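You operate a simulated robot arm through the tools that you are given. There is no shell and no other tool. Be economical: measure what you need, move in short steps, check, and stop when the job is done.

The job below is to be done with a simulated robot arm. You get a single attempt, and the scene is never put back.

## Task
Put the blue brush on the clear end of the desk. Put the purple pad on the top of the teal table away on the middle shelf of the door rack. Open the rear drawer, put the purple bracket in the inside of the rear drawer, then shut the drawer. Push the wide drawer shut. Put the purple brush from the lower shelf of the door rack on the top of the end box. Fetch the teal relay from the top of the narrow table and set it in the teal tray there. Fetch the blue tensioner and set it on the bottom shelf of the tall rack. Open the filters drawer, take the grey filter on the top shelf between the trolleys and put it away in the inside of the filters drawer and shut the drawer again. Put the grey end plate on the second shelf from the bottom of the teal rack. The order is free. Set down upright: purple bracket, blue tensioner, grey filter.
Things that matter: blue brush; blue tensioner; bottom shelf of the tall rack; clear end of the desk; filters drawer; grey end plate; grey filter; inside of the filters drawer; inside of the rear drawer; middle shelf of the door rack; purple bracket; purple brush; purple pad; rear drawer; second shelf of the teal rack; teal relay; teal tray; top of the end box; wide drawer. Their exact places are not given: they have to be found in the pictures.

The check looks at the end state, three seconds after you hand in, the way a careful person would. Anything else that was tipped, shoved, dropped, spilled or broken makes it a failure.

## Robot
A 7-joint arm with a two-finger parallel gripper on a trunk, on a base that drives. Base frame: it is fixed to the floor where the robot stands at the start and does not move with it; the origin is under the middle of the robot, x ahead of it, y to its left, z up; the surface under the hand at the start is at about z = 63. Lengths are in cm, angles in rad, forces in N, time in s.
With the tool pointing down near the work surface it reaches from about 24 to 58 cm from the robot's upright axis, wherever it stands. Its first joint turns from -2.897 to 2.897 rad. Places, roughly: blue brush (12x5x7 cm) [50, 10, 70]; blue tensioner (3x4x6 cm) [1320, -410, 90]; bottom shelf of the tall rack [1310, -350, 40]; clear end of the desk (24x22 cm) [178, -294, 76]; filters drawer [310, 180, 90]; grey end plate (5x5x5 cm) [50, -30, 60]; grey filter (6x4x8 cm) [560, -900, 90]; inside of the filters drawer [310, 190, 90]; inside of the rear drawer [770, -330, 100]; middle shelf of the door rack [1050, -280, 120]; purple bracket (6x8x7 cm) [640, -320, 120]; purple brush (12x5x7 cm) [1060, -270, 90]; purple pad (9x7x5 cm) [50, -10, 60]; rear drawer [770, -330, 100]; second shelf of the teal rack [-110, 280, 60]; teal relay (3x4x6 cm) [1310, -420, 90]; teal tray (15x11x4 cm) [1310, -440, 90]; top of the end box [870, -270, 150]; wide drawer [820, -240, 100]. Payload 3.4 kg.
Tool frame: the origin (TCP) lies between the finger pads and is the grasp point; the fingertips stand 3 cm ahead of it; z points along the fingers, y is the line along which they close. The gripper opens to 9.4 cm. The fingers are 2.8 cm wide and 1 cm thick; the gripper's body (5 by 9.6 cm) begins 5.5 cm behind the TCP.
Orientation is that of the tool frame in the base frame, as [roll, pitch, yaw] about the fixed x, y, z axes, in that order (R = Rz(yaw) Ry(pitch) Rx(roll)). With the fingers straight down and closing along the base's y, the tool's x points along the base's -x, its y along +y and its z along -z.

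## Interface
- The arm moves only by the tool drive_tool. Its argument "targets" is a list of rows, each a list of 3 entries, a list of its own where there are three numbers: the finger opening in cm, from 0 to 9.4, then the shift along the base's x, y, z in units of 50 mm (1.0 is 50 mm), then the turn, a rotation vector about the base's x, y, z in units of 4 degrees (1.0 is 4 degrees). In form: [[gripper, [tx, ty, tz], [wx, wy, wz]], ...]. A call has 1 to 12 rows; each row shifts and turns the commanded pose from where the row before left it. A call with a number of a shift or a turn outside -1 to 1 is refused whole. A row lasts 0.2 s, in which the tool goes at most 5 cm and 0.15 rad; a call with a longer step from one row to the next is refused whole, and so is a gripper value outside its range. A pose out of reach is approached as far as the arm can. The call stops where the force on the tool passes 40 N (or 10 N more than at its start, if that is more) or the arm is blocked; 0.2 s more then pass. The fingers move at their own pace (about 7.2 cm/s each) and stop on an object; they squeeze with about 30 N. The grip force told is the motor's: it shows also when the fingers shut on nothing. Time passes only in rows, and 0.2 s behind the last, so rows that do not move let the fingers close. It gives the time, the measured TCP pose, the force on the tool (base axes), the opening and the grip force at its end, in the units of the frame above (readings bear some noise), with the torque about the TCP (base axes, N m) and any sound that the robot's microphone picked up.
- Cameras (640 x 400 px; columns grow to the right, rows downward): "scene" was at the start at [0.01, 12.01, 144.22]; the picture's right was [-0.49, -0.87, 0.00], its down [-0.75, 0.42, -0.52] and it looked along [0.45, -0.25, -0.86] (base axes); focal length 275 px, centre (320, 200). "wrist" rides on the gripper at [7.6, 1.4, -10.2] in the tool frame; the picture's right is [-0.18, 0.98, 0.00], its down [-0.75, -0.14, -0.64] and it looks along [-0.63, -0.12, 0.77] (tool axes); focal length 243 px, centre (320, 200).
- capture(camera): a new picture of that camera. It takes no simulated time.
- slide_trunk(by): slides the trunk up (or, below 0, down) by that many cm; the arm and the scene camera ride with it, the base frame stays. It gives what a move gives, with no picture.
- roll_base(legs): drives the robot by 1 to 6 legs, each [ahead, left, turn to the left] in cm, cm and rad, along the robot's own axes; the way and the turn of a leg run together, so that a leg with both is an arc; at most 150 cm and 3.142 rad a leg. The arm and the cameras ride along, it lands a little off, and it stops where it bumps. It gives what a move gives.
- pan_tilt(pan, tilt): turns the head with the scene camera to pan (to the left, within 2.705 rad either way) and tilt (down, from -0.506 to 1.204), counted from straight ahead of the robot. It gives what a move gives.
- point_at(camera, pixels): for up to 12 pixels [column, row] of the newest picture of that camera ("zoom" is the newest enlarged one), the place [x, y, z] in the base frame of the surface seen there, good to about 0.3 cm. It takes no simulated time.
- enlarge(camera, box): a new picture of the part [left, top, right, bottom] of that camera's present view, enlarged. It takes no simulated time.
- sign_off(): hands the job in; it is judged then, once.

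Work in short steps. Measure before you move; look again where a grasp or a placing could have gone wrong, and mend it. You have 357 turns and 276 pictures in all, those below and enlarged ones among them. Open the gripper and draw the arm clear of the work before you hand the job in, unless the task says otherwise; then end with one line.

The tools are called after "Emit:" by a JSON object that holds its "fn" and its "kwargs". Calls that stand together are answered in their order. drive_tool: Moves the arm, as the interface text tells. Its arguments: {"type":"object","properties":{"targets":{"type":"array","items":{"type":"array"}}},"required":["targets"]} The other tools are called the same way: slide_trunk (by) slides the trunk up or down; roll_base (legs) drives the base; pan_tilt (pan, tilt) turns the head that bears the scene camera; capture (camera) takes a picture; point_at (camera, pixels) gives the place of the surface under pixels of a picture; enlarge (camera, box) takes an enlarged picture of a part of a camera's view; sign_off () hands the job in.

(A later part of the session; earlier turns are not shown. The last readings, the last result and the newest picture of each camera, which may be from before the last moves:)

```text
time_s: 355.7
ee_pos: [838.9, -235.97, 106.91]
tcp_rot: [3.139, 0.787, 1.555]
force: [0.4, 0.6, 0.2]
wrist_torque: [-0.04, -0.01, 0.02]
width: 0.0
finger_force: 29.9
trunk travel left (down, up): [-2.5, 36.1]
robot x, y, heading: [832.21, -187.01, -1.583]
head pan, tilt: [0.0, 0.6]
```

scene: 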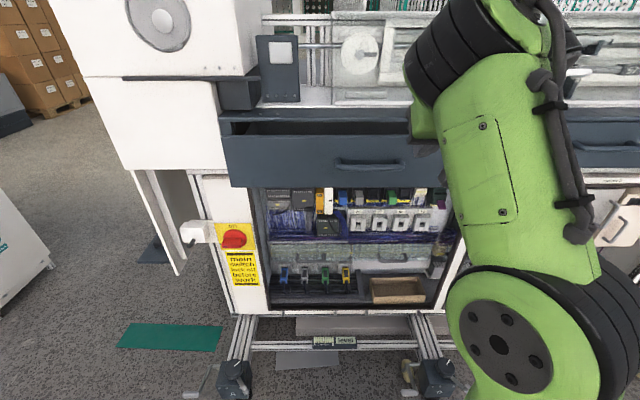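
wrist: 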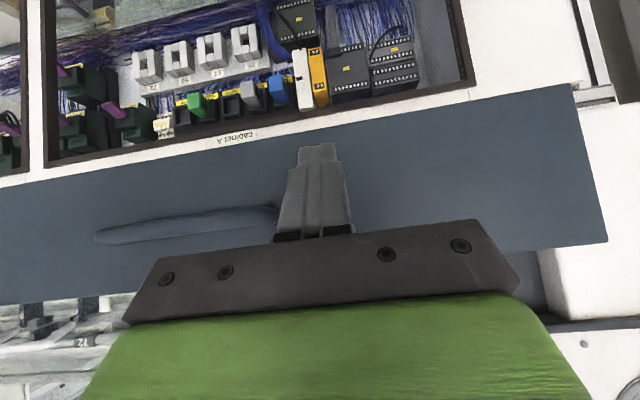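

Emit:
{"fn": "drive_tool", "kwargs": {"targets": [[0, [0, -0.3, 0], [0, 0, 0]], [0, [0, -0.2, 0], [0, 0, 0]], [0, [0, -0.2, 0], [0, 0, 0]], [0, [0, -0.2, 0], [0, 0, 0]], [0, [0, -0.2, 0], [0, 0, 0]]]}}

Emit:
{"fn": "capture", "kwargs": {"camera": "scene"}}

Emit:
{"fn": "point_at", "kwargs": {"camera": "scene", "pixels": [[240, 130], [240, 150], [220, 150], [600, 135], [350, 160]]}}

```text
time_s: 356.8
ee_pos: [838.86, -239.69, 106.99]
tcp_rot: [-3.141, 0.773, 1.553]
force: [-2.7, 24.4, 7.0]
wrist_torque: [0.09, 0.04, -0.06]
width: 0.0
finger_force: 30.0
trunk travel left (down, up): [-2.5, 36.1]
robot x, y, heading: [832.12, -186.74, -1.586]
head pan, tilt: [0.0, 0.6]
stopped in row 5: the force on the tool passed its limit at 48 N (the readings are from after the stop); the commanded pose is now the measured one
```

```text
183 pictures are left
```

scene: 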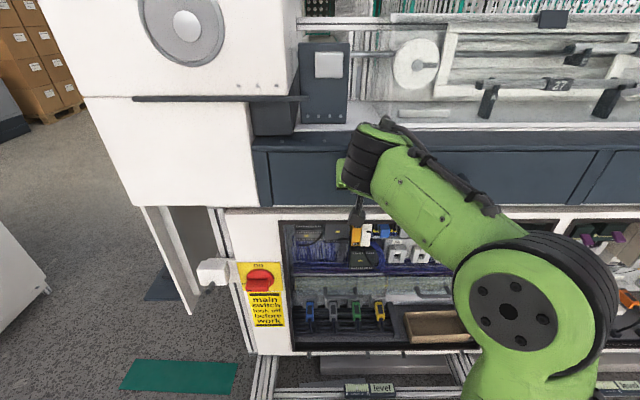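

```text
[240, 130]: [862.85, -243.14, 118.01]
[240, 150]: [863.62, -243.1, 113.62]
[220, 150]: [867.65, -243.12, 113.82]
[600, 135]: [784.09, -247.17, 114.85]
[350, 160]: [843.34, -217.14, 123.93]
```

The drawer met its stop (48 N). I draw back and verify it is flush.

Emit:
{"fn": "drive_tool", "kwargs": {"targets": [[0, [0, 0.4, 0], [0, 0, 0]], [0, [0, 0.9, 0], [0, 0, 0]], [0, [0, 0.9, 0], [0, 0, 0]]]}}

Emit:
{"fn": "capture", "kwargs": {"camera": "scene"}}

Emit:
{"fn": "point_at", "kwargs": {"camera": "scene", "pixels": [[280, 180], [320, 180], [340, 190], [560, 180], [625, 180], [262, 170]]}}

```text
time_s: 357.6
ee_pos: [838.72, -229.24, 106.81]
tcp_rot: [-3.141, 0.772, 1.552]
force: [0.1, -0.3, 0.0]
wrist_torque: [-0.01, 0.01, 0.03]
width: 0.0
finger_force: 30.2
trunk travel left (down, up): [-2.5, 36.1]
robot x, y, heading: [832.14, -186.84, -1.58]
head pan, tilt: [0.0, 0.6]
```

```text
182 pictures are left
```

scene: 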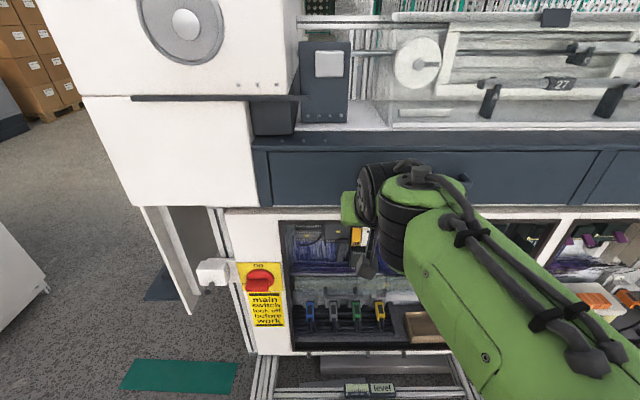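

```text
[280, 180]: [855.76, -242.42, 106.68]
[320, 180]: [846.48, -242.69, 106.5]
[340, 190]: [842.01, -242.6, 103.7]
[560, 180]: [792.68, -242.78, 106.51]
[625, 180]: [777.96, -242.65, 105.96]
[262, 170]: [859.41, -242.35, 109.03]
```

Flush with its neighbours. The rear drawer and bracket are on the machine's far side, so I drive round its end through the gap at x≈962.

Emit:
{"fn": "roll_base", "kwargs": {"legs": [[-18, 0, 0], [0, 130, 0], [120, 0, 0], [130, 0, 0]]}}

Emit:
{"fn": "pan_tilt", "kwargs": {"pan": -1.7, "tilt": 0.35}}

Emit:
{"fn": "capture", "kwargs": {"camera": "scene"}}

```text
time_s: 377.2
ee_pos: [954.74, -468.98, 106.67]
tcp_rot: [-3.141, 0.77, 1.52]
force: [0.6, -0.5, 0.4]
wrist_torque: [-0.01, 0.0, -0.02]
width: 0.0
finger_force: 30.1
trunk travel left (down, up): [-2.5, 36.1]
robot x, y, heading: [949.53, -426.21, -1.611]
head pan, tilt: [0.0, 0.6]
```

```text
time_s: 378.9
ee_pos: [954.72, -468.85, 106.68]
tcp_rot: [-3.141, 0.769, 1.521]
force: [-0.6, 0.6, 0.1]
wrist_torque: [-0.01, -0.01, -0.01]
width: 0.03
finger_force: 30.5
trunk travel left (down, up): [-2.5, 36.1]
robot x, y, heading: [949.39, -425.84, -1.619]
head pan, tilt: [-1.7, 0.351]
```

```text
181 pictures are left
```

scene: 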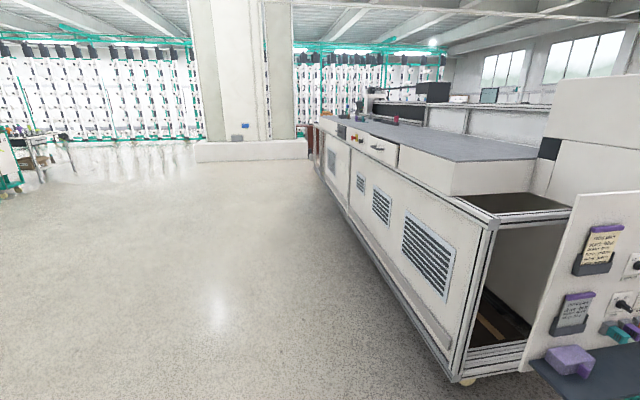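

Emit:
{"fn": "point_at", "kwargs": {"camera": "scene", "pixels": [[455, 380], [380, 148], [360, 140], [400, 150], [490, 230], [322, 135], [395, 120], [320, 180], [345, 130], [450, 150]]}}

Emit:
{"fn": "enlarge", "kwargs": {"camera": "scene", "box": [300, 70, 500, 200]}}

```text
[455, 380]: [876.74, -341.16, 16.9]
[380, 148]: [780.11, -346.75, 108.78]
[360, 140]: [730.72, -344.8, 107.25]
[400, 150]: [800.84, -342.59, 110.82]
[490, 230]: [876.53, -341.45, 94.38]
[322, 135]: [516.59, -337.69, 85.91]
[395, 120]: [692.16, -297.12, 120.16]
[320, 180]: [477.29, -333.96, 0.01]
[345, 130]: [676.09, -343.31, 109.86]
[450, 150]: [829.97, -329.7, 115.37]
```

```text
3.08 times, centred on (400, 135) of scene
```

zoom: 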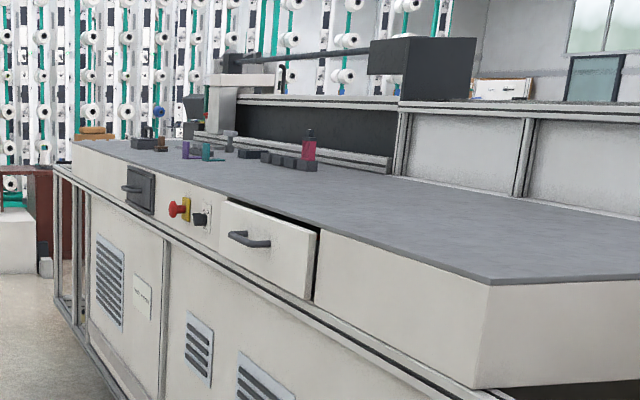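

The rear drawer has a handle at (780,-347,109); the bracket stands on the worktop beyond. I fetch the bracket first: drive along the back side to x≈645.

Emit:
{"fn": "roll_base", "kwargs": {"legs": [[0, 0, -1.53], [150, 0, 0], [150, 0, 0], [0, 0, -1.571]]}}

Emit:
{"fn": "slide_trunk", "kwargs": {"by": 20}}

Emit:
{"fn": "pan_tilt", "kwargs": {"pan": 0.1, "tilt": 0.5}}

Emit:
{"fn": "capture", "kwargs": {"camera": "scene"}}

```text
time_s: 400.8
ee_pos: [645.15, -377.61, 106.76]
tcp_rot: [3.141, 0.771, -1.594]
force: [-0.6, -0.2, 0.1]
wrist_torque: [-0.03, 0.0, 0.01]
width: 0.0
finger_force: 30.2
trunk travel left (down, up): [-2.5, 36.1]
robot x, y, heading: [651.61, -420.53, 1.555]
head pan, tilt: [-1.7, 0.351]
```

```text
time_s: 403.0
ee_pos: [645.15, -377.64, 126.79]
tcp_rot: [-3.14, 0.77, -1.594]
force: [-0.3, 0.2, 0.1]
wrist_torque: [0.01, 0.01, -0.02]
width: 0.0
finger_force: 29.7
trunk travel left (down, up): [-22.5, 16.1]
robot x, y, heading: [651.59, -420.46, 1.55]
head pan, tilt: [-1.7, 0.351]
```

```text
time_s: 404.8
ee_pos: [645.08, -377.58, 126.76]
tcp_rot: [-3.14, 0.769, -1.592]
force: [-0.6, -0.1, 0.7]
wrist_torque: [0.03, -0.01, 0.0]
width: 0.02
finger_force: 29.9
trunk travel left (down, up): [-22.5, 16.1]
robot x, y, heading: [651.58, -420.35, 1.548]
head pan, tilt: [0.099, 0.499]
```

```text
179 pictures are left
```

scene: 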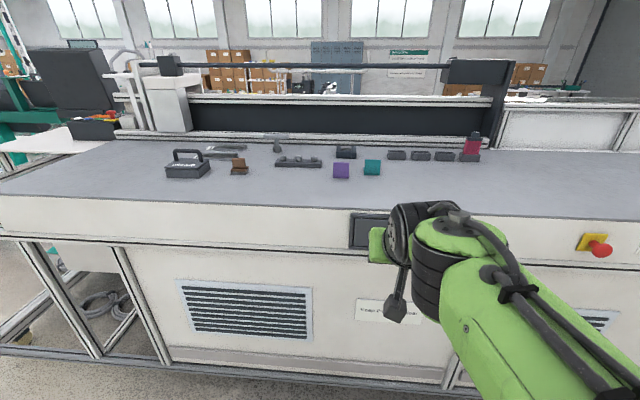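

Purple bracket at (341,170). I enlarge and measure.

Emit:
{"fn": "enlarge", "kwargs": {"camera": "scene", "box": [270, 120, 430, 220]}}

Emit:
{"fn": "point_at", "kwargs": {"camera": "zoom", "pixels": [[263, 190], [310, 180], [262, 230], [285, 205], [313, 170], [370, 190], [390, 170], [200, 165], [285, 240], [300, 310], [255, 165], [380, 220]]}}

```text
4.00 times, centred on (350, 170) of scene
```

zoom: 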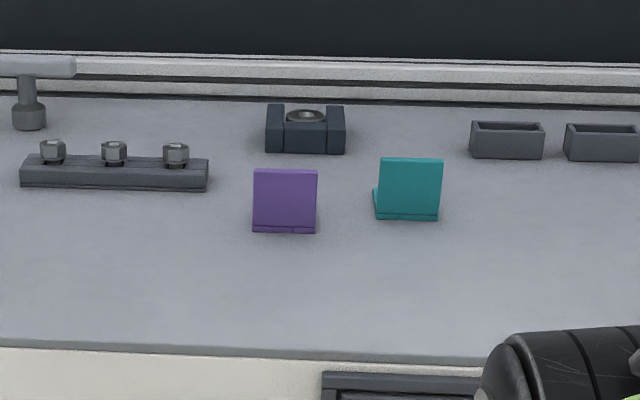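

```text
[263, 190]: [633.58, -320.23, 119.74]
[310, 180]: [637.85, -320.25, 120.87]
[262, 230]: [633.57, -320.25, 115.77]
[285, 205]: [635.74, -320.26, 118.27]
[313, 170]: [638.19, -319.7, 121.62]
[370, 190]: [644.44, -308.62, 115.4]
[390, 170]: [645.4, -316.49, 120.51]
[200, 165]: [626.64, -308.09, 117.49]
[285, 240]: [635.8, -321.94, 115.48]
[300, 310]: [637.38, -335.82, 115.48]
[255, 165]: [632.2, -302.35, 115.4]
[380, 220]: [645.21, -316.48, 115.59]
```

The bracket's upright face is at y=-320, x 632.5–638.4, z to 121.7. I open the gripper, roll nearer and look with the wrist camera.

Emit:
{"fn": "drive_tool", "kwargs": {"targets": [[9, [0, 0, 0.6], [0, 0, 0]]]}}

Emit:
{"fn": "roll_base", "kwargs": {"legs": [[30, 9, 0.02]]}}

Emit:
{"fn": "capture", "kwargs": {"camera": "wrist"}}

Emit:
{"fn": "capture", "kwargs": {"camera": "scene"}}

```text
time_s: 405.2
ee_pos: [645.19, -377.71, 129.82]
tcp_rot: [3.141, 0.77, -1.593]
force: [-0.1, 1.2, -0.2]
wrist_torque: [-0.01, 0.0, 0.0]
width: 5.32
finger_force: 0.1
trunk travel left (down, up): [-22.5, 16.1]
robot x, y, heading: [651.6, -420.6, 1.548]
head pan, tilt: [0.099, 0.499]
```

```text
time_s: 407.3
ee_pos: [635.52, -347.58, 129.58]
tcp_rot: [-3.14, 0.769, -1.577]
force: [-0.6, -0.3, -0.6]
wrist_torque: [0.02, 0.0, -0.01]
width: 8.99
finger_force: 0.0
trunk travel left (down, up): [-22.5, 16.1]
robot x, y, heading: [642.6, -390.59, 1.57]
head pan, tilt: [0.099, 0.499]
```

```text
177 pictures are left
```

wrist: 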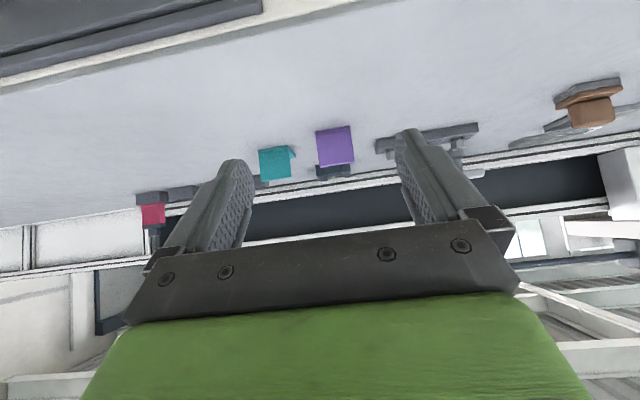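

```text
176 pictures are left
```

scene: 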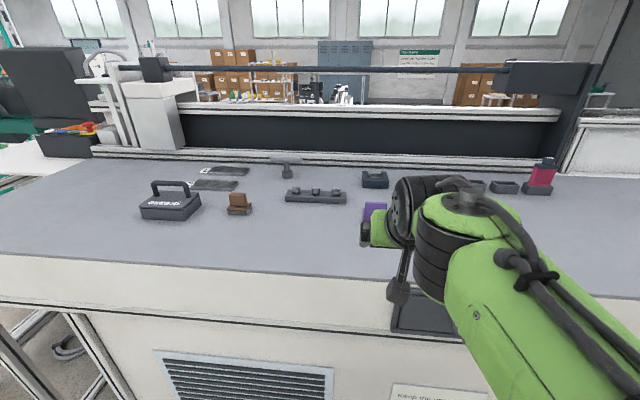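

Emit:
{"fn": "enlarge", "kwargs": {"camera": "wrist", "box": [250, 110, 380, 190]}}

Emit:
{"fn": "point_at", "kwargs": {"camera": "zoom", "pixels": [[350, 100], [440, 85], [340, 160], [430, 180], [400, 270], [410, 130], [500, 260], [370, 260], [100, 250]]}}

```text
4.92 times, centred on (315, 150) of wrist
```

zoom: 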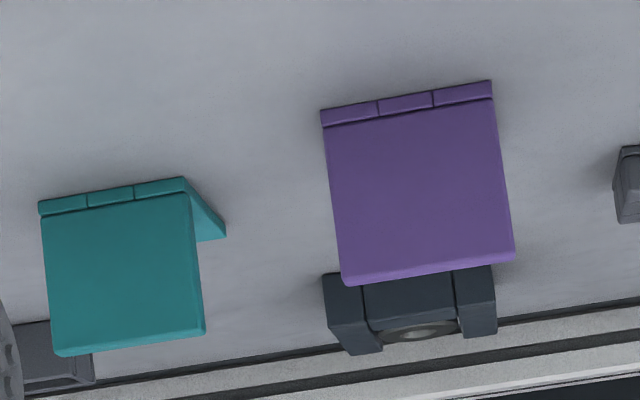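

```text
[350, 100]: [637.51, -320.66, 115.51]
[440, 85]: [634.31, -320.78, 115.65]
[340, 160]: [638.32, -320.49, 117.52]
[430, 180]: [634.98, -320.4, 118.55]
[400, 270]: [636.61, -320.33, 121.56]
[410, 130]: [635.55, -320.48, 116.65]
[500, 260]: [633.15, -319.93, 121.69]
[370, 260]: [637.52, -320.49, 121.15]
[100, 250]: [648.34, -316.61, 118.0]
```

The bracket has its upright plate in front and base behind. I'll grip its 6 cm width from both sides; I approach to just before it.

Emit:
{"fn": "drive_tool", "kwargs": {"targets": [[9, [0, 0.9, 0], [0, 0, 0]], [9, [0, 0.9, -0.2], [0, 0, 0]], [9, [0, 0.9, -0.3], [0, 0, 0]], [9, [0, 0.9, -0.3], [0, 0, 0]], [9, [0, 0.6, -0.4], [0, 0, 0]]]}}

Emit:
{"fn": "capture", "kwargs": {"camera": "wrist"}}

Emit:
{"fn": "point_at", "kwargs": {"camera": "wrist", "pixels": [[320, 110], [320, 130], [290, 110], [350, 105], [265, 130], [400, 150]]}}

```text
time_s: 408.5
ee_pos: [635.38, -326.43, 123.68]
tcp_rot: [-3.14, 0.768, -1.579]
force: [-0.3, 0.1, -0.5]
wrist_torque: [0.01, 0.0, 0.0]
width: 9.02
finger_force: 0.1
trunk travel left (down, up): [-22.5, 16.1]
robot x, y, heading: [642.66, -390.21, 1.572]
head pan, tilt: [0.099, 0.499]
```

```text
174 pictures are left
```

wrist: 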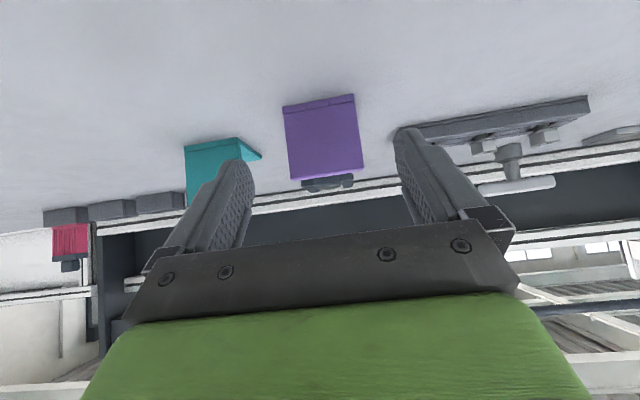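

```text
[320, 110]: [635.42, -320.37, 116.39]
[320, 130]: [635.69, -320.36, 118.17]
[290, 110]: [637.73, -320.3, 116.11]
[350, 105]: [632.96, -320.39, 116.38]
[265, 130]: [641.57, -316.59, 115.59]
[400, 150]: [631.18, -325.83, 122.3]
```

Centred. I narrow to 7.6 cm (teal bracket close by), go in along the tool axis to (635.4,-318.4,119) and close.

Emit:
{"fn": "drive_tool", "kwargs": {"targets": [[7.6, [0, 0.4, 0], [0, 0, 0]], [7.6, [0, 0.4, -0.4], [0, 0, 0]], [7.6, [0, 0.4, -0.3], [0, 0, 0]], [7.6, [0, 0.4, -0.24], [0, 0, 0]]]}}

Emit:
{"fn": "capture", "kwargs": {"camera": "wrist"}}

```text
time_s: 409.5
ee_pos: [635.75, -321.1, 118.94]
tcp_rot: [3.141, 0.77, -1.578]
force: [0.2, -0.3, 0.3]
wrist_torque: [0.01, 0.0, -0.02]
width: 7.59
finger_force: 0.1
out of reach, approached as far as the arm can: row 3, 4
trunk travel left (down, up): [-22.5, 16.1]
robot x, y, heading: [642.56, -390.65, 1.57]
head pan, tilt: [0.099, 0.499]
```

```text
173 pictures are left
```

wrist: 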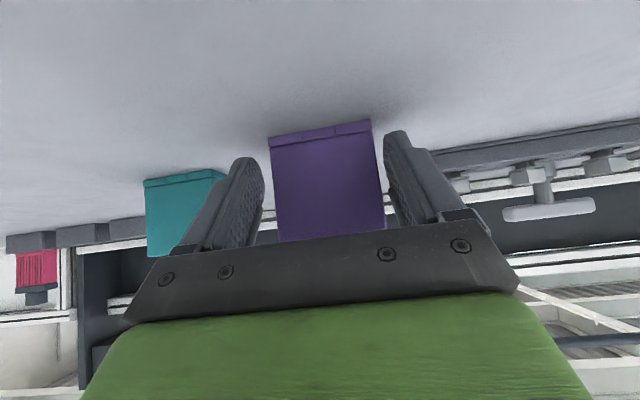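

Out of reach by 2.7 cm. I draw back, roll the base 7 cm nearer, and come in again.

Emit:
{"fn": "drive_tool", "kwargs": {"targets": [[7.6, [0, -0.6, 0.3], [0, 0, 0]], [7.6, [0, -0.8, 0.3], [0, 0, 0]], [7.6, [0, -0.6, 0], [0, 0, 0]]]}}

Emit:
{"fn": "roll_base", "kwargs": {"legs": [[7, 0, 0]]}}

Emit:
{"fn": "capture", "kwargs": {"camera": "wrist"}}

```text
time_s: 410.3
ee_pos: [635.63, -331.26, 122.05]
tcp_rot: [-3.138, 0.774, -1.576]
force: [0.0, -0.2, -0.4]
wrist_torque: [0.02, 0.0, -0.01]
width: 7.6
finger_force: 0.1
trunk travel left (down, up): [-22.5, 16.1]
robot x, y, heading: [642.45, -390.29, 1.572]
head pan, tilt: [0.099, 0.499]
```

```text
time_s: 411.3
ee_pos: [635.65, -323.84, 121.86]
tcp_rot: [3.14, 0.767, -1.577]
force: [0.0, 0.3, -1.0]
wrist_torque: [-0.03, -0.03, 0.04]
width: 7.61
finger_force: 0.0
trunk travel left (down, up): [-22.5, 16.1]
robot x, y, heading: [642.51, -383.38, 1.573]
head pan, tilt: [0.099, 0.499]
```

```text
172 pictures are left
```

wrist: 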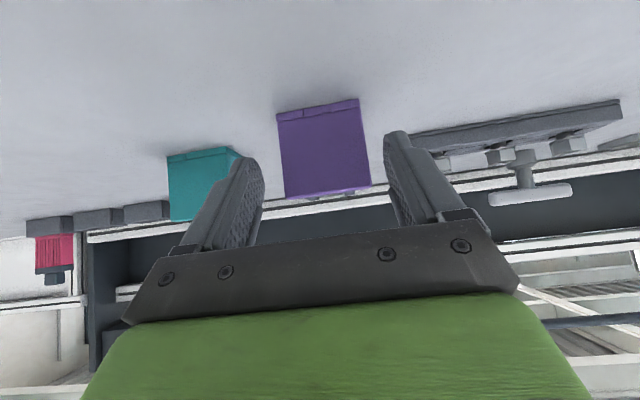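

Emit:
{"fn": "drive_tool", "kwargs": {"targets": [[7.6, [-0.02, 0.4, -0.2], [0, 0, 0]], [7.6, [0, 0.4, -0.2], [0, 0, 0]], [7.6, [0, 0.3, -0.18], [0, 0, 0]], [0, [0, 0, 0], [0, 0, 0]], [0, [0, 0, 0], [0, 0, 0]], [0, [0, 0, 0], [0, 0, 0]]]}}

Emit:
{"fn": "capture", "kwargs": {"camera": "wrist"}}

```text
time_s: 412.7
ee_pos: [635.33, -318.67, 119.08]
tcp_rot: [-3.14, 0.768, -1.576]
force: [0.4, 0.1, 1.5]
wrist_torque: [-0.01, 0.01, 0.04]
width: 6.38
finger_force: 30.0
trunk travel left (down, up): [-22.5, 16.1]
robot x, y, heading: [642.82, -383.28, 1.572]
head pan, tilt: [0.099, 0.499]
```

```text
171 pictures are left
```

wrist: 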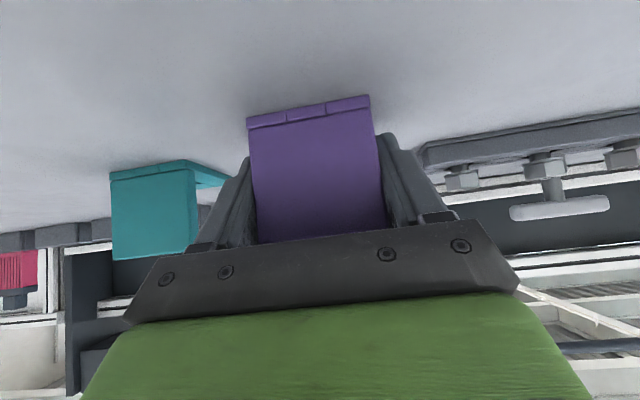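

Grip test good (6.4 cm), but the drawer must be opened first with an empty hand. I release here, withdraw, and go to the drawer.

Emit:
{"fn": "drive_tool", "kwargs": {"targets": [[7.6, [0, 0, 0], [0, 0, 0]], [7.6, [0, 0, 0], [0, 0, 0]], [7.6, [0, -0.5, 0.4], [0, 0, 0]], [7.6, [0, -0.8, 0.5], [0, 0, 0]], [7.6, [0, -0.9, 0.3], [0, 0, 0]], [7.6, [0, -0.9, 0], [0, 0, 0]], [7.6, [0, -0.9, 0], [0, 0, 0]]]}}

Emit:
{"fn": "capture", "kwargs": {"camera": "wrist"}}

Emit:
{"fn": "roll_base", "kwargs": {"legs": [[-35, 0, 0], [0, -130, 0]]}}

Emit:
{"fn": "pan_tilt", "kwargs": {"pan": 0.2, "tilt": 0.6}}

Emit:
{"fn": "capture", "kwargs": {"camera": "scene"}}

```text
time_s: 414.3
ee_pos: [635.61, -338.92, 125.14]
tcp_rot: [3.141, 0.772, -1.577]
force: [0.5, -1.5, -0.4]
wrist_torque: [0.0, 0.02, -0.01]
width: 7.61
finger_force: 0.1
trunk travel left (down, up): [-22.5, 16.1]
robot x, y, heading: [642.73, -383.3, 1.572]
head pan, tilt: [0.099, 0.499]
```

```text
170 pictures are left
```

wrist: 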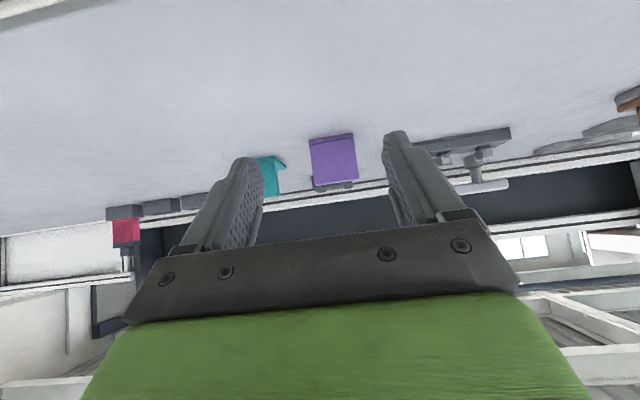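

```text
time_s: 422.7
ee_pos: [766.85, -374.16, 125.13]
tcp_rot: [-3.141, 0.769, -1.591]
force: [0.4, -0.7, -0.1]
wrist_torque: [0.0, 0.01, -0.02]
width: 7.61
finger_force: 0.0
trunk travel left (down, up): [-22.5, 16.1]
robot x, y, heading: [773.78, -419.12, 1.558]
head pan, tilt: [0.099, 0.499]
```

```text
time_s: 423.4
ee_pos: [766.81, -374.16, 125.03]
tcp_rot: [-3.14, 0.768, -1.59]
force: [0.0, -0.4, 0.7]
wrist_torque: [0.02, 0.01, 0.03]
width: 7.63
finger_force: 0.2
trunk travel left (down, up): [-22.5, 16.1]
robot x, y, heading: [773.5, -418.56, 1.558]
head pan, tilt: [0.201, 0.6]
```

```text
169 pictures are left
```

scene: 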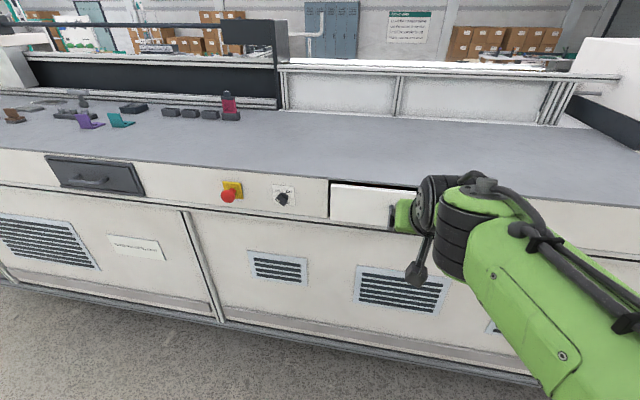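

Emit:
{"fn": "capture", "kwargs": {"camera": "wrist"}}

Emit:
{"fn": "point_at", "kwargs": {"camera": "scene", "pixels": [[332, 205], [332, 185], [380, 205], [370, 188], [310, 200], [95, 182], [350, 180]]}}

```text
168 pictures are left
```

wrist: 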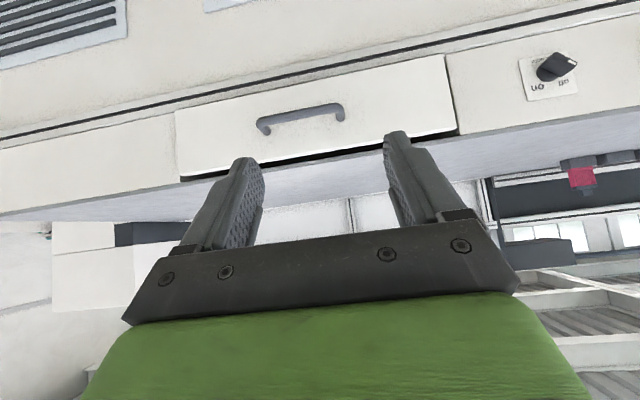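

```text
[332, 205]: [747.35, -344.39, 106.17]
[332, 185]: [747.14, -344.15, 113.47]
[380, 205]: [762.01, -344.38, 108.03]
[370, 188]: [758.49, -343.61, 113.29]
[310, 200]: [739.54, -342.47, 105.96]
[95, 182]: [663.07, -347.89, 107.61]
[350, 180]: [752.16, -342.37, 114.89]
```

Emit:
{"fn": "enlarge", "kwargs": {"camera": "wrist", "box": [170, 50, 470, 190]}}

Emit:
{"fn": "point_at", "kwargs": {"camera": "wrist", "pixels": [[263, 125], [300, 115], [340, 110], [300, 108], [270, 133], [320, 112], [300, 140], [190, 165], [445, 125]]}}

```text
2.13 times, centred on (320, 120) of wrist
```

zoom: 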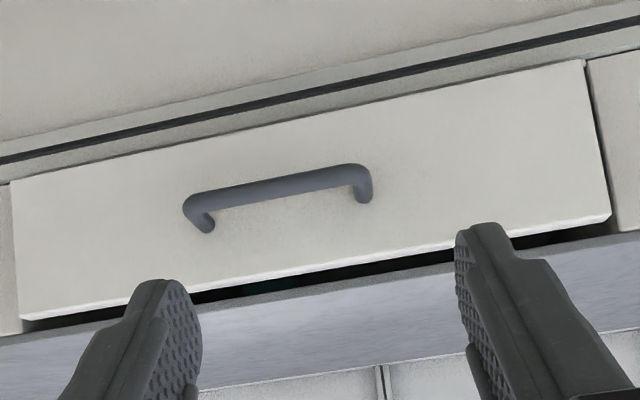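

```text
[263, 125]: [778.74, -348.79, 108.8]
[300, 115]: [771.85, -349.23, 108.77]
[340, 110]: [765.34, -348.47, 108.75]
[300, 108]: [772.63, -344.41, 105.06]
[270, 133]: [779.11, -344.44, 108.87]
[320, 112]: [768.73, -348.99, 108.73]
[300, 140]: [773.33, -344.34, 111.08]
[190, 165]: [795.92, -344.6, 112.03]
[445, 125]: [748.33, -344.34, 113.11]
```

The handle bar lies along x (765–780) at y≈-349, z 108.8, 4.5 cm off the front. I turn the hand 90° about its own axis so the fingers close in the vertical plane.

Emit:
{"fn": "drive_tool", "kwargs": {"targets": [[3.2, [0, 0, 0], [-0.013, -0.696, 0.718]], [3.2, [0, 0, 0], [-0.013, -0.696, 0.718]], [3.2, [0, 0, 0], [-0.013, -0.696, 0.718]], [3.2, [0, 0, 0], [-0.013, -0.696, 0.718]], [3.2, [0, 0, 0], [-0.013, -0.696, 0.718]], [3.2, [0, 0, 0], [-0.013, -0.696, 0.718]], [3.2, [0, 0, 0], [-0.013, -0.696, 0.718]], [3.2, [0, 0, 0], [-0.013, -0.696, 0.718]], [3.2, [0, 0, 0], [-0.013, -0.696, 0.718]], [3.2, [0, 0, 0], [-0.013, -0.696, 0.718]], [3.2, [0, 0, 0], [-0.013, -0.696, 0.718]], [3.2, [0, 0, 0], [-0.013, -0.696, 0.718]]]}}

Emit:
{"fn": "drive_tool", "kwargs": {"targets": [[3.2, [0, 0, 0], [-0.013, -0.696, 0.718]], [3.2, [0, 0, 0], [-0.013, -0.696, 0.718]], [3.2, [0, 0, 0], [-0.013, -0.696, 0.718]], [3.2, [0, 0, 0], [-0.013, -0.696, 0.718]], [3.2, [0, 0, 0], [-0.013, -0.696, 0.718]], [3.2, [0, 0, 0], [-0.013, -0.696, 0.718]], [3.2, [0, 0, 0], [-0.013, -0.696, 0.718]], [3.2, [0, 0, 0], [-0.013, -0.696, 0.718]], [3.2, [0, 0, 0], [-0.013, -0.696, 0.718]], [3.2, [0, 0, 0], [-0.013, -0.696, 0.718]], [3.2, [0, 0, 0], [-0.0065, -0.348, 0.359]]]}}

Emit:
{"fn": "roll_base", "kwargs": {"legs": [[7, 0, 0]]}}

Emit:
{"fn": "capture", "kwargs": {"camera": "wrist"}}

```text
time_s: 426.0
ee_pos: [766.78, -374.1, 125.14]
tcp_rot: [-2.513, 0.486, -0.591]
force: [0.0, -0.2, -0.4]
wrist_torque: [0.0, -0.01, 0.02]
width: 3.22
finger_force: 0.0
trunk travel left (down, up): [-22.5, 16.1]
robot x, y, heading: [773.56, -418.8, 1.551]
head pan, tilt: [0.201, 0.6]
```

```text
time_s: 428.4
ee_pos: [766.88, -374.23, 125.15]
tcp_rot: [-2.371, 0.002, -0.017]
force: [0.2, -0.2, -0.7]
wrist_torque: [0.01, 0.0, -0.03]
width: 3.2
finger_force: 0.0
trunk travel left (down, up): [-22.5, 16.1]
robot x, y, heading: [773.43, -418.88, 1.553]
head pan, tilt: [0.201, 0.6]
```

```text
time_s: 429.4
ee_pos: [766.92, -367.2, 124.96]
tcp_rot: [-2.371, 0.003, -0.022]
force: [-0.3, 0.6, 0.2]
wrist_torque: [-0.01, 0.04, 0.05]
width: 3.22
finger_force: 0.1
trunk travel left (down, up): [-22.5, 16.1]
robot x, y, heading: [774.16, -412.05, 1.561]
head pan, tilt: [0.201, 0.6]
```

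```text
166 pictures are left
```

wrist: 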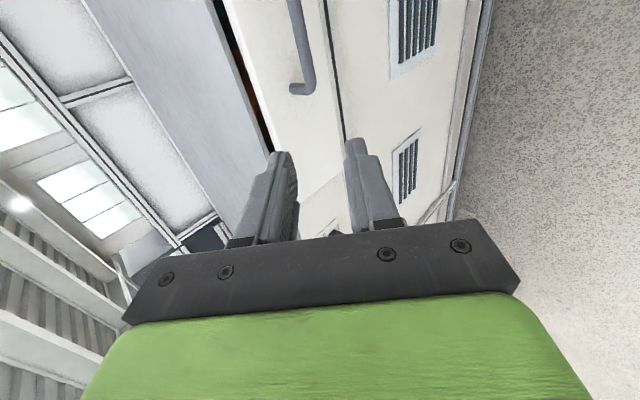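

The handle's near end shows at (300,90), as expected. I move to the pre-grasp point 9 cm off the bar.

Emit:
{"fn": "drive_tool", "kwargs": {"targets": [[3.2, [0.27, 0.58, -0.48], [0, 0, 0]], [3.2, [0.27, 0.58, -0.48], [0, 0, 0]], [3.2, [0.27, 0.58, -0.48], [0, 0, 0]], [3.2, [0.27, 0.58, -0.48], [0, 0, 0]]]}}

Emit:
{"fn": "capture", "kwargs": {"camera": "wrist"}}

Emit:
{"fn": "point_at", "kwargs": {"camera": "wrist", "pixels": [[312, 60], [315, 100], [318, 130], [320, 30], [300, 120], [285, 60]]}}

```text
time_s: 430.4
ee_pos: [772.64, -355.56, 115.51]
tcp_rot: [-2.369, 0.003, -0.021]
force: [0.2, -0.3, -0.8]
wrist_torque: [0.0, 0.02, -0.01]
width: 3.19
finger_force: 0.0
trunk travel left (down, up): [-22.5, 16.1]
robot x, y, heading: [773.34, -411.76, 1.554]
head pan, tilt: [0.201, 0.6]
```

```text
165 pictures are left
```

wrist: 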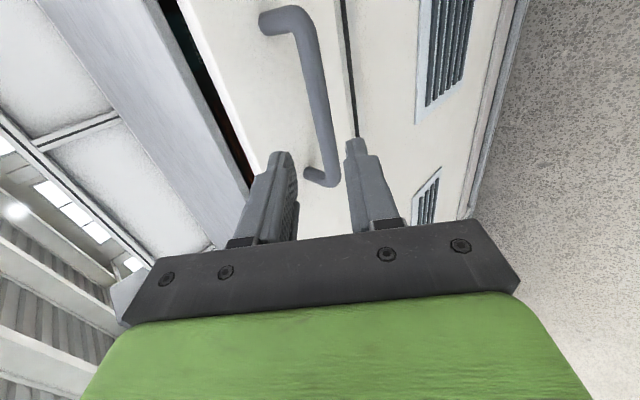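

```text
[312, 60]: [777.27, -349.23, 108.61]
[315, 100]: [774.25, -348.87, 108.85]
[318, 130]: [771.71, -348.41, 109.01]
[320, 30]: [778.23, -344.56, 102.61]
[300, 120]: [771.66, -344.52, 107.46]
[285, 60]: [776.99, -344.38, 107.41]
```

The bar passes between the fingers. I advance along the tool axis and close on it.

Emit:
{"fn": "drive_tool", "kwargs": {"targets": [[3.2, [0, 0.43, -0.45], [0, 0, 0]], [3.2, [0, 0.43, -0.45], [0, 0, 0]], [3.2, [0, 0.43, -0.44], [0, 0, 0]], [0, [0, 0, 0], [0, 0, 0]], [0, [0, 0, 0], [0, 0, 0]], [0, [0, 0, 0], [0, 0, 0]]]}}

Emit:
{"fn": "capture", "kwargs": {"camera": "wrist"}}

```text
time_s: 431.8
ee_pos: [772.45, -349.19, 108.8]
tcp_rot: [-2.369, 0.002, -0.018]
force: [0.7, 1.0, -0.5]
wrist_torque: [0.07, -1.01, 0.98]
width: 1.6
finger_force: 44.5
trunk travel left (down, up): [-22.5, 16.1]
robot x, y, heading: [773.59, -411.76, 1.558]
head pan, tilt: [0.201, 0.6]
```

```text
164 pictures are left
```

wrist: 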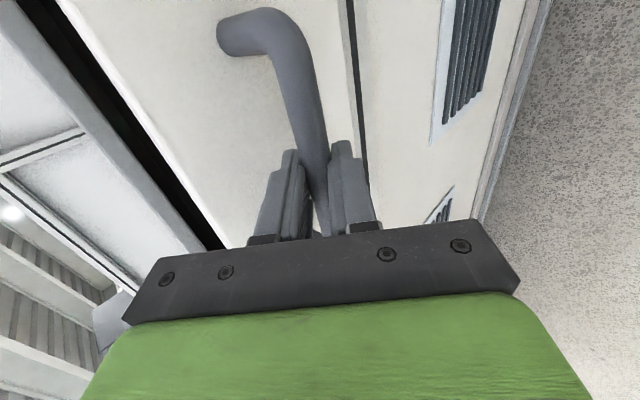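

Bar held. I pull the drawer towards −y, gently, about 20 cm.

Emit:
{"fn": "drive_tool", "kwargs": {"targets": [[0, [0, -0.3, 0], [0, 0, 0]], [0, [0, -0.3, 0], [0, 0, 0]], [0, [0, -0.35, 0], [0, 0, 0]], [0, [0, -0.35, 0], [0, 0, 0]], [0, [0, -0.35, 0], [0, 0, 0]], [0, [0, -0.35, 0], [0, 0, 0]], [0, [0, -0.35, 0], [0, 0, 0]], [0, [0, -0.35, 0], [0, 0, 0]], [0, [0, -0.35, 0], [0, 0, 0]], [0, [0, -0.35, 0], [0, 0, 0]], [0, [0, -0.35, 0], [0, 0, 0]], [0, [0, -0.35, 0], [0, 0, 0]]]}}

Emit:
{"fn": "capture", "kwargs": {"camera": "scene"}}

```text
time_s: 434.4
ee_pos: [772.47, -369.79, 108.76]
tcp_rot: [-2.371, 0.003, -0.022]
force: [9.0, -0.3, -9.1]
wrist_torque: [-0.18, -0.95, 0.92]
width: 1.58
finger_force: 44.7
trunk travel left (down, up): [-22.5, 16.1]
robot x, y, heading: [773.72, -411.68, 1.558]
head pan, tilt: [0.201, 0.6]
```

```text
163 pictures are left
```

scene: 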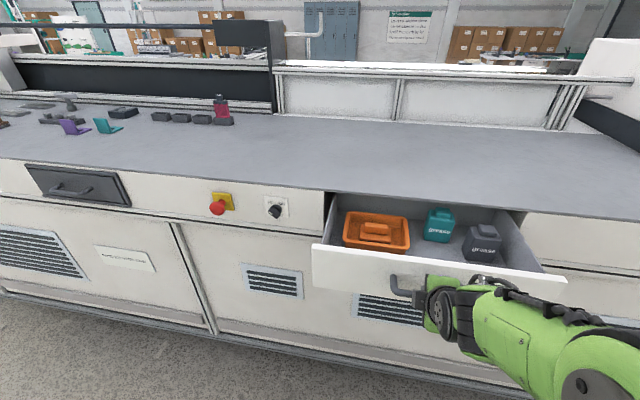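

The drawer is open, holding an orange tray and two grease boxes. I release, back the hand off and inspect the free space.

Emit:
{"fn": "drive_tool", "kwargs": {"targets": [[3.2, [0, 0, 0], [0, 0, 0]], [3.2, [0, 0, 0], [0, 0, 0]], [3.2, [0, -0.4, 0.42], [0, 0, 0]], [3.2, [0, -0.5, 0.5], [0, 0, 0]], [3.2, [0, -0.1, 0.9], [0, 0, 0]], [3.2, [0, 0, 0.9], [0, 0, 0]]]}}

Emit:
{"fn": "enlarge", "kwargs": {"camera": "scene", "box": [300, 170, 580, 320]}}

Emit:
{"fn": "point_at", "kwargs": {"camera": "scene", "pixels": [[345, 245], [405, 250], [350, 213], [430, 240], [455, 225], [465, 258], [495, 250], [515, 265], [420, 255], [530, 265], [320, 245], [505, 225]]}}

```text
time_s: 435.8
ee_pos: [772.51, -374.75, 122.46]
tcp_rot: [-2.369, 0.004, -0.021]
force: [-0.7, -0.2, -0.3]
wrist_torque: [0.02, -0.01, 0.0]
width: 3.22
finger_force: 0.1
trunk travel left (down, up): [-22.5, 16.1]
robot x, y, heading: [773.66, -412.17, 1.558]
head pan, tilt: [0.201, 0.6]
```

```text
2.29 times, centred on (440, 245) of scene
```

zoom: 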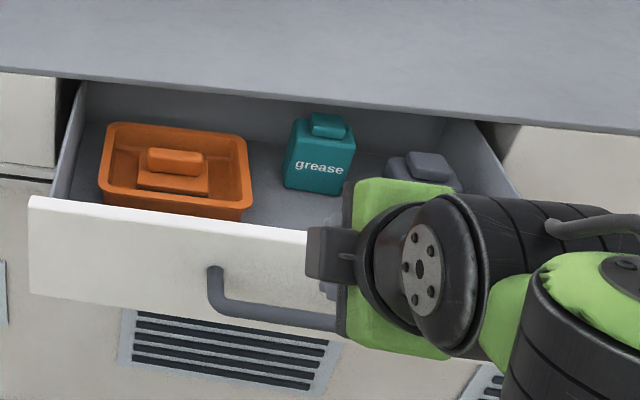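

```text
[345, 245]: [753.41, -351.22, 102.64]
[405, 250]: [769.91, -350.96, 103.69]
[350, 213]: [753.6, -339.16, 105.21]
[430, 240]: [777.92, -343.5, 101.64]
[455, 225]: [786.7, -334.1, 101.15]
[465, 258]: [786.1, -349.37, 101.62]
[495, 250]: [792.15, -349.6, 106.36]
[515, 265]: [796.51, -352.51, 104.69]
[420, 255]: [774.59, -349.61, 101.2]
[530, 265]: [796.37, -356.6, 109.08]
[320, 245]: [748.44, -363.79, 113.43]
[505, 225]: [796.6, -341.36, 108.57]
```

Free floor in the drawer is x 771–786, y −363…−346 (bottom z 101). A tilted hand would foul the drawer front, so I'll hold the bracket by its upright plate with a vertical hand (closing along y). I straighten the hand to vertical and go back to the bracket.

Emit:
{"fn": "drive_tool", "kwargs": {"targets": [[4, [0, 0, 0.5], [-1, 0, 0]], [4, [0, 0, 0.5], [-1, 0, 0]], [4, [0, 0, 0], [-1, 0, 0]], [4, [0, 0, 0], [-1, 0, 0]], [4, [0, 0, 0], [-1, 0, 0]], [4, [0, 0, 0], [-1, 0, 0]], [4, [0, 0, 0], [-1, 0, 0]], [4, [0, 0, 0], [-1, 0, 0]], [4, [0, 0, 0], [-1, 0, 0]], [4, [0, 0, 0], [-1, 0, 0]], [4, [0, 0, 0], [-1, 0, 0]]]}}

Emit:
{"fn": "capture", "kwargs": {"camera": "wrist"}}

```text
time_s: 438.2
ee_pos: [772.32, -374.58, 127.42]
tcp_rot: [-3.14, -0.013, -0.016]
force: [-0.6, 0.2, -0.3]
wrist_torque: [0.01, -0.01, -0.05]
width: 4.01
finger_force: 0.0
trunk travel left (down, up): [-22.5, 16.1]
robot x, y, heading: [773.86, -411.93, 1.555]
head pan, tilt: [0.201, 0.6]
```

```text
161 pictures are left
```

wrist: 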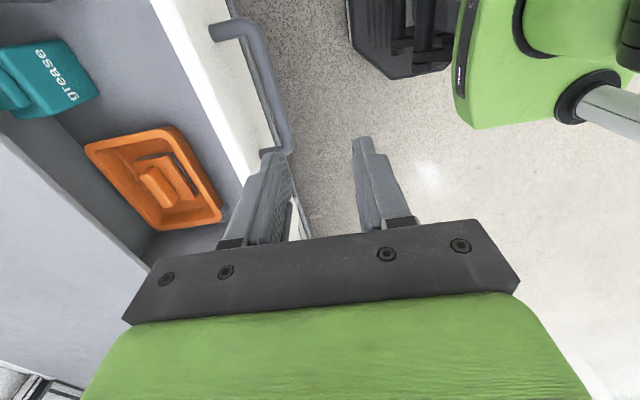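

Now vertical. I raise the trunk and drive back to the bracket.

Emit:
{"fn": "slide_trunk", "kwargs": {"by": 15}}

Emit:
{"fn": "roll_base", "kwargs": {"legs": [[-6, 0, 0.015], [0, 131, 0], [36, 0, 0]]}}

Emit:
{"fn": "capture", "kwargs": {"camera": "wrist"}}

```text
time_s: 439.9
ee_pos: [772.38, -374.79, 142.46]
tcp_rot: [-3.14, -0.012, -0.016]
force: [0.5, -0.4, 1.1]
wrist_torque: [0.01, 0.02, 0.01]
width: 3.99
finger_force: 0.0
trunk travel left (down, up): [-37.5, 1.1]
robot x, y, heading: [773.5, -411.73, 1.555]
head pan, tilt: [0.201, 0.6]
```

```text
time_s: 449.1
ee_pos: [638.12, -344.79, 142.39]
tcp_rot: [-3.138, -0.013, 0.007]
force: [-0.3, 1.0, -0.1]
wrist_torque: [-0.03, -0.05, -0.01]
width: 3.98
finger_force: 0.2
trunk travel left (down, up): [-37.5, 1.1]
robot x, y, heading: [640.3, -382.17, 1.578]
head pan, tilt: [0.201, 0.6]
```

```text
160 pictures are left
```

wrist: 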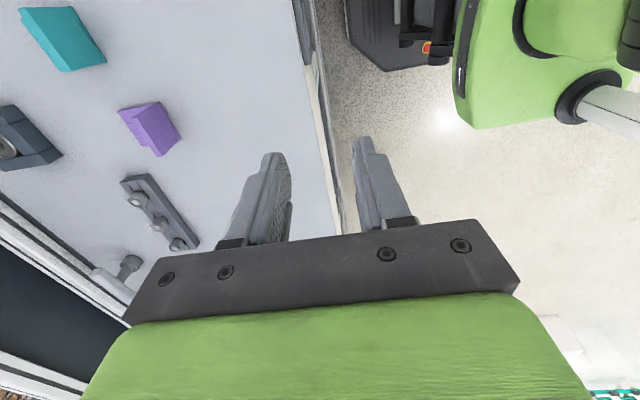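

Emit:
{"fn": "roll_base", "kwargs": {"legs": [[4, 2, 0]]}}

Emit:
{"fn": "drive_tool", "kwargs": {"targets": [[4, [0, 0.7, -0.4], [0, 0, 0]], [4, [0, 0.7, -0.4], [0, 0, 0]], [4, [0, 0.7, -0.4], [0, 0, 0]], [4, [0, 0.7, -0.4], [0, 0, 0]]]}}

Emit:
{"fn": "capture", "kwargs": {"camera": "wrist"}}

Emit:
{"fn": "enlarge", "kwargs": {"camera": "wrist", "box": [200, 20, 400, 150]}}

```text
time_s: 450.0
ee_pos: [636.25, -340.99, 142.55]
tcp_rot: [-3.138, -0.011, 0.007]
force: [0.1, 0.7, -0.9]
wrist_torque: [-0.02, -0.03, 0.0]
width: 4.02
finger_force: 0.0
trunk travel left (down, up): [-37.5, 1.1]
robot x, y, heading: [638.34, -378.32, 1.578]
head pan, tilt: [0.201, 0.6]
```

```text
time_s: 451.0
ee_pos: [636.11, -326.71, 134.39]
tcp_rot: [-3.14, -0.01, 0.008]
force: [-0.3, 0.6, 0.9]
wrist_torque: [-0.01, -0.03, 0.0]
width: 4.0
finger_force: 0.1
trunk travel left (down, up): [-37.5, 1.1]
robot x, y, heading: [638.11, -377.86, 1.579]
head pan, tilt: [0.201, 0.6]
```

```text
159 pictures are left
```

wrist: 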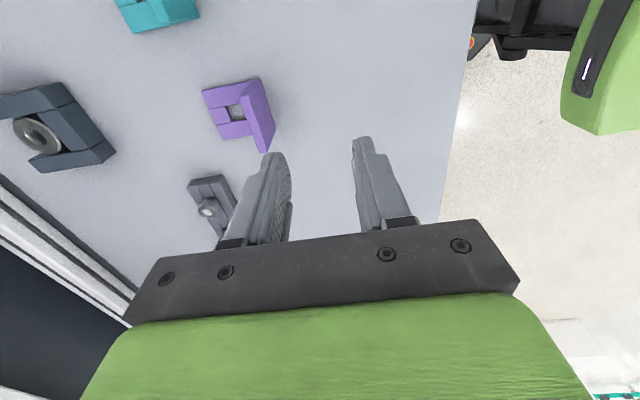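

```text
3.08 times, centred on (300, 85) of wrist
```

zoom: 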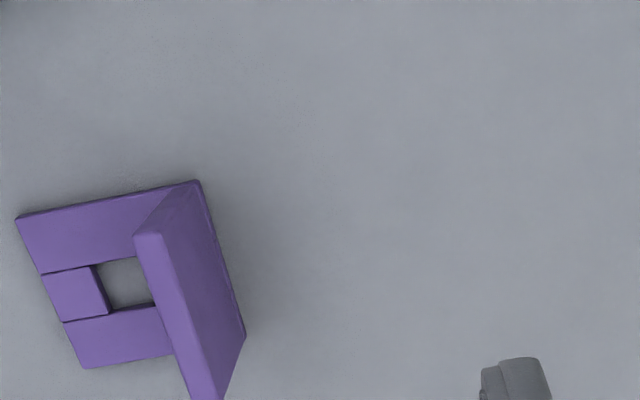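

Emit:
{"fn": "point_at", "kwargs": {"camera": "zoom", "pixels": [[150, 220], [165, 260], [185, 330], [205, 385], [145, 245], [30, 225], [75, 345], [90, 235], [215, 300]]}}

```text
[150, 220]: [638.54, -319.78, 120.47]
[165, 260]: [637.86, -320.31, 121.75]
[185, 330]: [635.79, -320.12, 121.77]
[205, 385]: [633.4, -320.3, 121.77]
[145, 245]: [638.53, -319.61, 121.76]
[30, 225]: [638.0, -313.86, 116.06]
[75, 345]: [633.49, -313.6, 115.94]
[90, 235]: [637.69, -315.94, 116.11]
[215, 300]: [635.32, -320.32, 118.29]
```

Plate centre is (635.6,-319.9), z top 121.7. Reach is marginal, so I roll 3 cm nearer.

Emit:
{"fn": "roll_base", "kwargs": {"legs": [[3.5, 0, 0]]}}

```text
time_s: 451.9
ee_pos: [636.06, -323.63, 134.62]
tcp_rot: [-3.135, -0.011, 0.008]
force: [0.1, 0.3, 0.3]
wrist_torque: [-0.01, -0.03, 0.02]
width: 3.98
finger_force: 0.1
trunk travel left (down, up): [-37.5, 1.1]
robot x, y, heading: [638.24, -375.0, 1.58]
head pan, tilt: [0.201, 0.6]
```

Emit:
{"fn": "drive_tool", "kwargs": {"targets": [[4, [-0.1, 0, -0.8], [0, 0, 0]], [4, [0, 0, -0.8], [0, 0, 0]], [4, [0, 0.4, -0.1], [0, 0, 0]], [4, [0, 0.35, 0], [0, 0, 0]]]}}

Emit:
{"fn": "capture", "kwargs": {"camera": "wrist"}}

```text
time_s: 452.9
ee_pos: [635.69, -319.76, 126.05]
tcp_rot: [-3.139, -0.013, 0.007]
force: [0.4, 0.5, 0.0]
wrist_torque: [-0.04, 0.01, 0.04]
width: 3.98
finger_force: 0.0
trunk travel left (down, up): [-37.5, 1.1]
robot x, y, heading: [638.06, -374.65, 1.58]
head pan, tilt: [0.201, 0.6]
```

```text
157 pictures are left
```

wrist: 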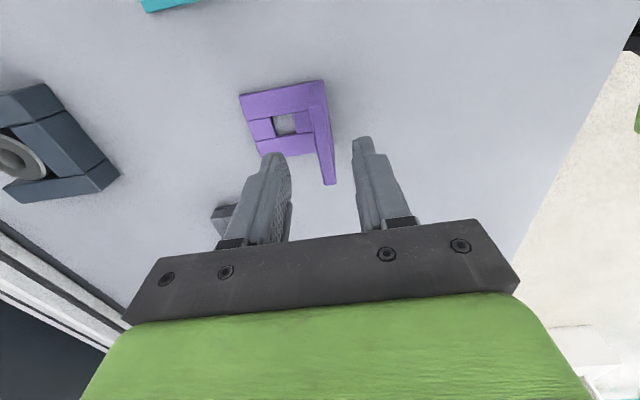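

The plate is centred between the fingers. I lower 6.2 cm, close, and lift.

Emit:
{"fn": "drive_tool", "kwargs": {"targets": [[4, [0, 0, -0.5], [0, 0, 0]], [4, [0, 0, -0.5], [0, 0, 0]], [4, [0, 0, -0.24], [0, 0, 0]], [0, [0, 0, 0], [0, 0, 0]], [0, [0, 0, 0], [0, 0, 0]], [0, [0, 0, 0], [0, 0, 0]]]}}

Emit:
{"fn": "capture", "kwargs": {"camera": "wrist"}}

```text
time_s: 454.3
ee_pos: [635.63, -319.92, 119.8]
tcp_rot: [-3.138, -0.012, 0.008]
force: [-1.3, -0.1, -0.2]
wrist_torque: [-0.01, -0.02, 0.0]
width: 1.41
finger_force: 29.9
trunk travel left (down, up): [-37.5, 1.1]
robot x, y, heading: [638.41, -375.03, 1.58]
head pan, tilt: [0.201, 0.6]
```

```text
156 pictures are left
```

wrist: 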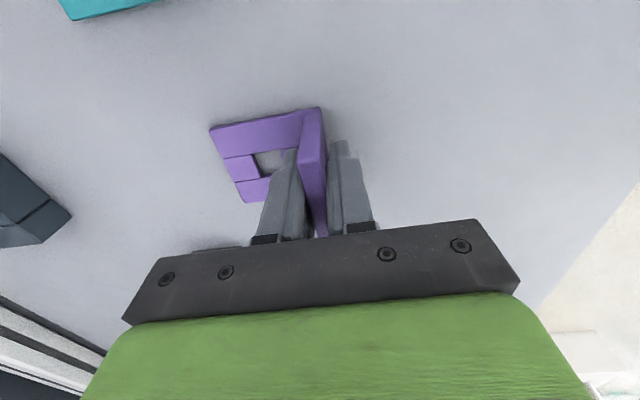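

Emit:
{"fn": "drive_tool", "kwargs": {"targets": [[0, [0, 0, 0.4], [0, 0, 0]], [0, [0, -0.2, 0.6], [0, 0, 0]], [0, [0, -0.6, 0.6], [0, 0, 0]], [0, [0, -0.7, 0.6], [0, 0, 0]], [0, [0, -0.8, 0.4], [0, 0, 0]], [0, [0, -0.8, 0], [0, 0, 0]]]}}

Emit:
{"fn": "capture", "kwargs": {"camera": "wrist"}}

Emit:
{"fn": "roll_base", "kwargs": {"legs": [[-45, 0, 0], [0, -139, -0.01]]}}

Emit:
{"fn": "capture", "kwargs": {"camera": "scene"}}

```text
time_s: 455.7
ee_pos: [635.44, -335.34, 133.11]
tcp_rot: [-3.136, -0.01, 0.008]
force: [0.1, -0.7, -2.1]
wrist_torque: [-0.05, 0.02, 0.02]
width: 1.41
finger_force: 29.9
trunk travel left (down, up): [-37.5, 1.1]
robot x, y, heading: [638.09, -374.38, 1.577]
head pan, tilt: [0.201, 0.6]
```

```text
155 pictures are left
```

wrist: 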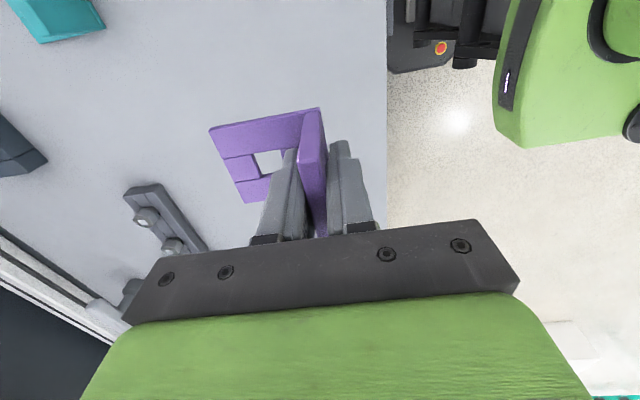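

```text
time_s: 465.0
ee_pos: [775.8, -379.4, 133.02]
tcp_rot: [-3.139, -0.012, 0.015]
force: [-0.6, -0.4, -2.0]
wrist_torque: [-0.03, 0.02, -0.01]
width: 1.41
finger_force: 30.4
trunk travel left (down, up): [-37.5, 1.1]
robot x, y, heading: [778.57, -418.69, 1.589]
head pan, tilt: [0.201, 0.6]
```

```text
154 pictures are left
```

scene: 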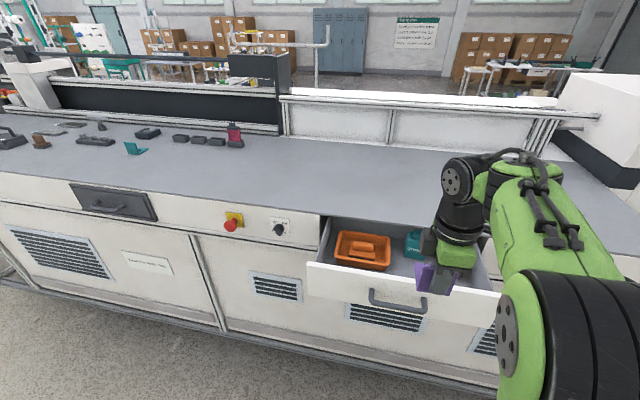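

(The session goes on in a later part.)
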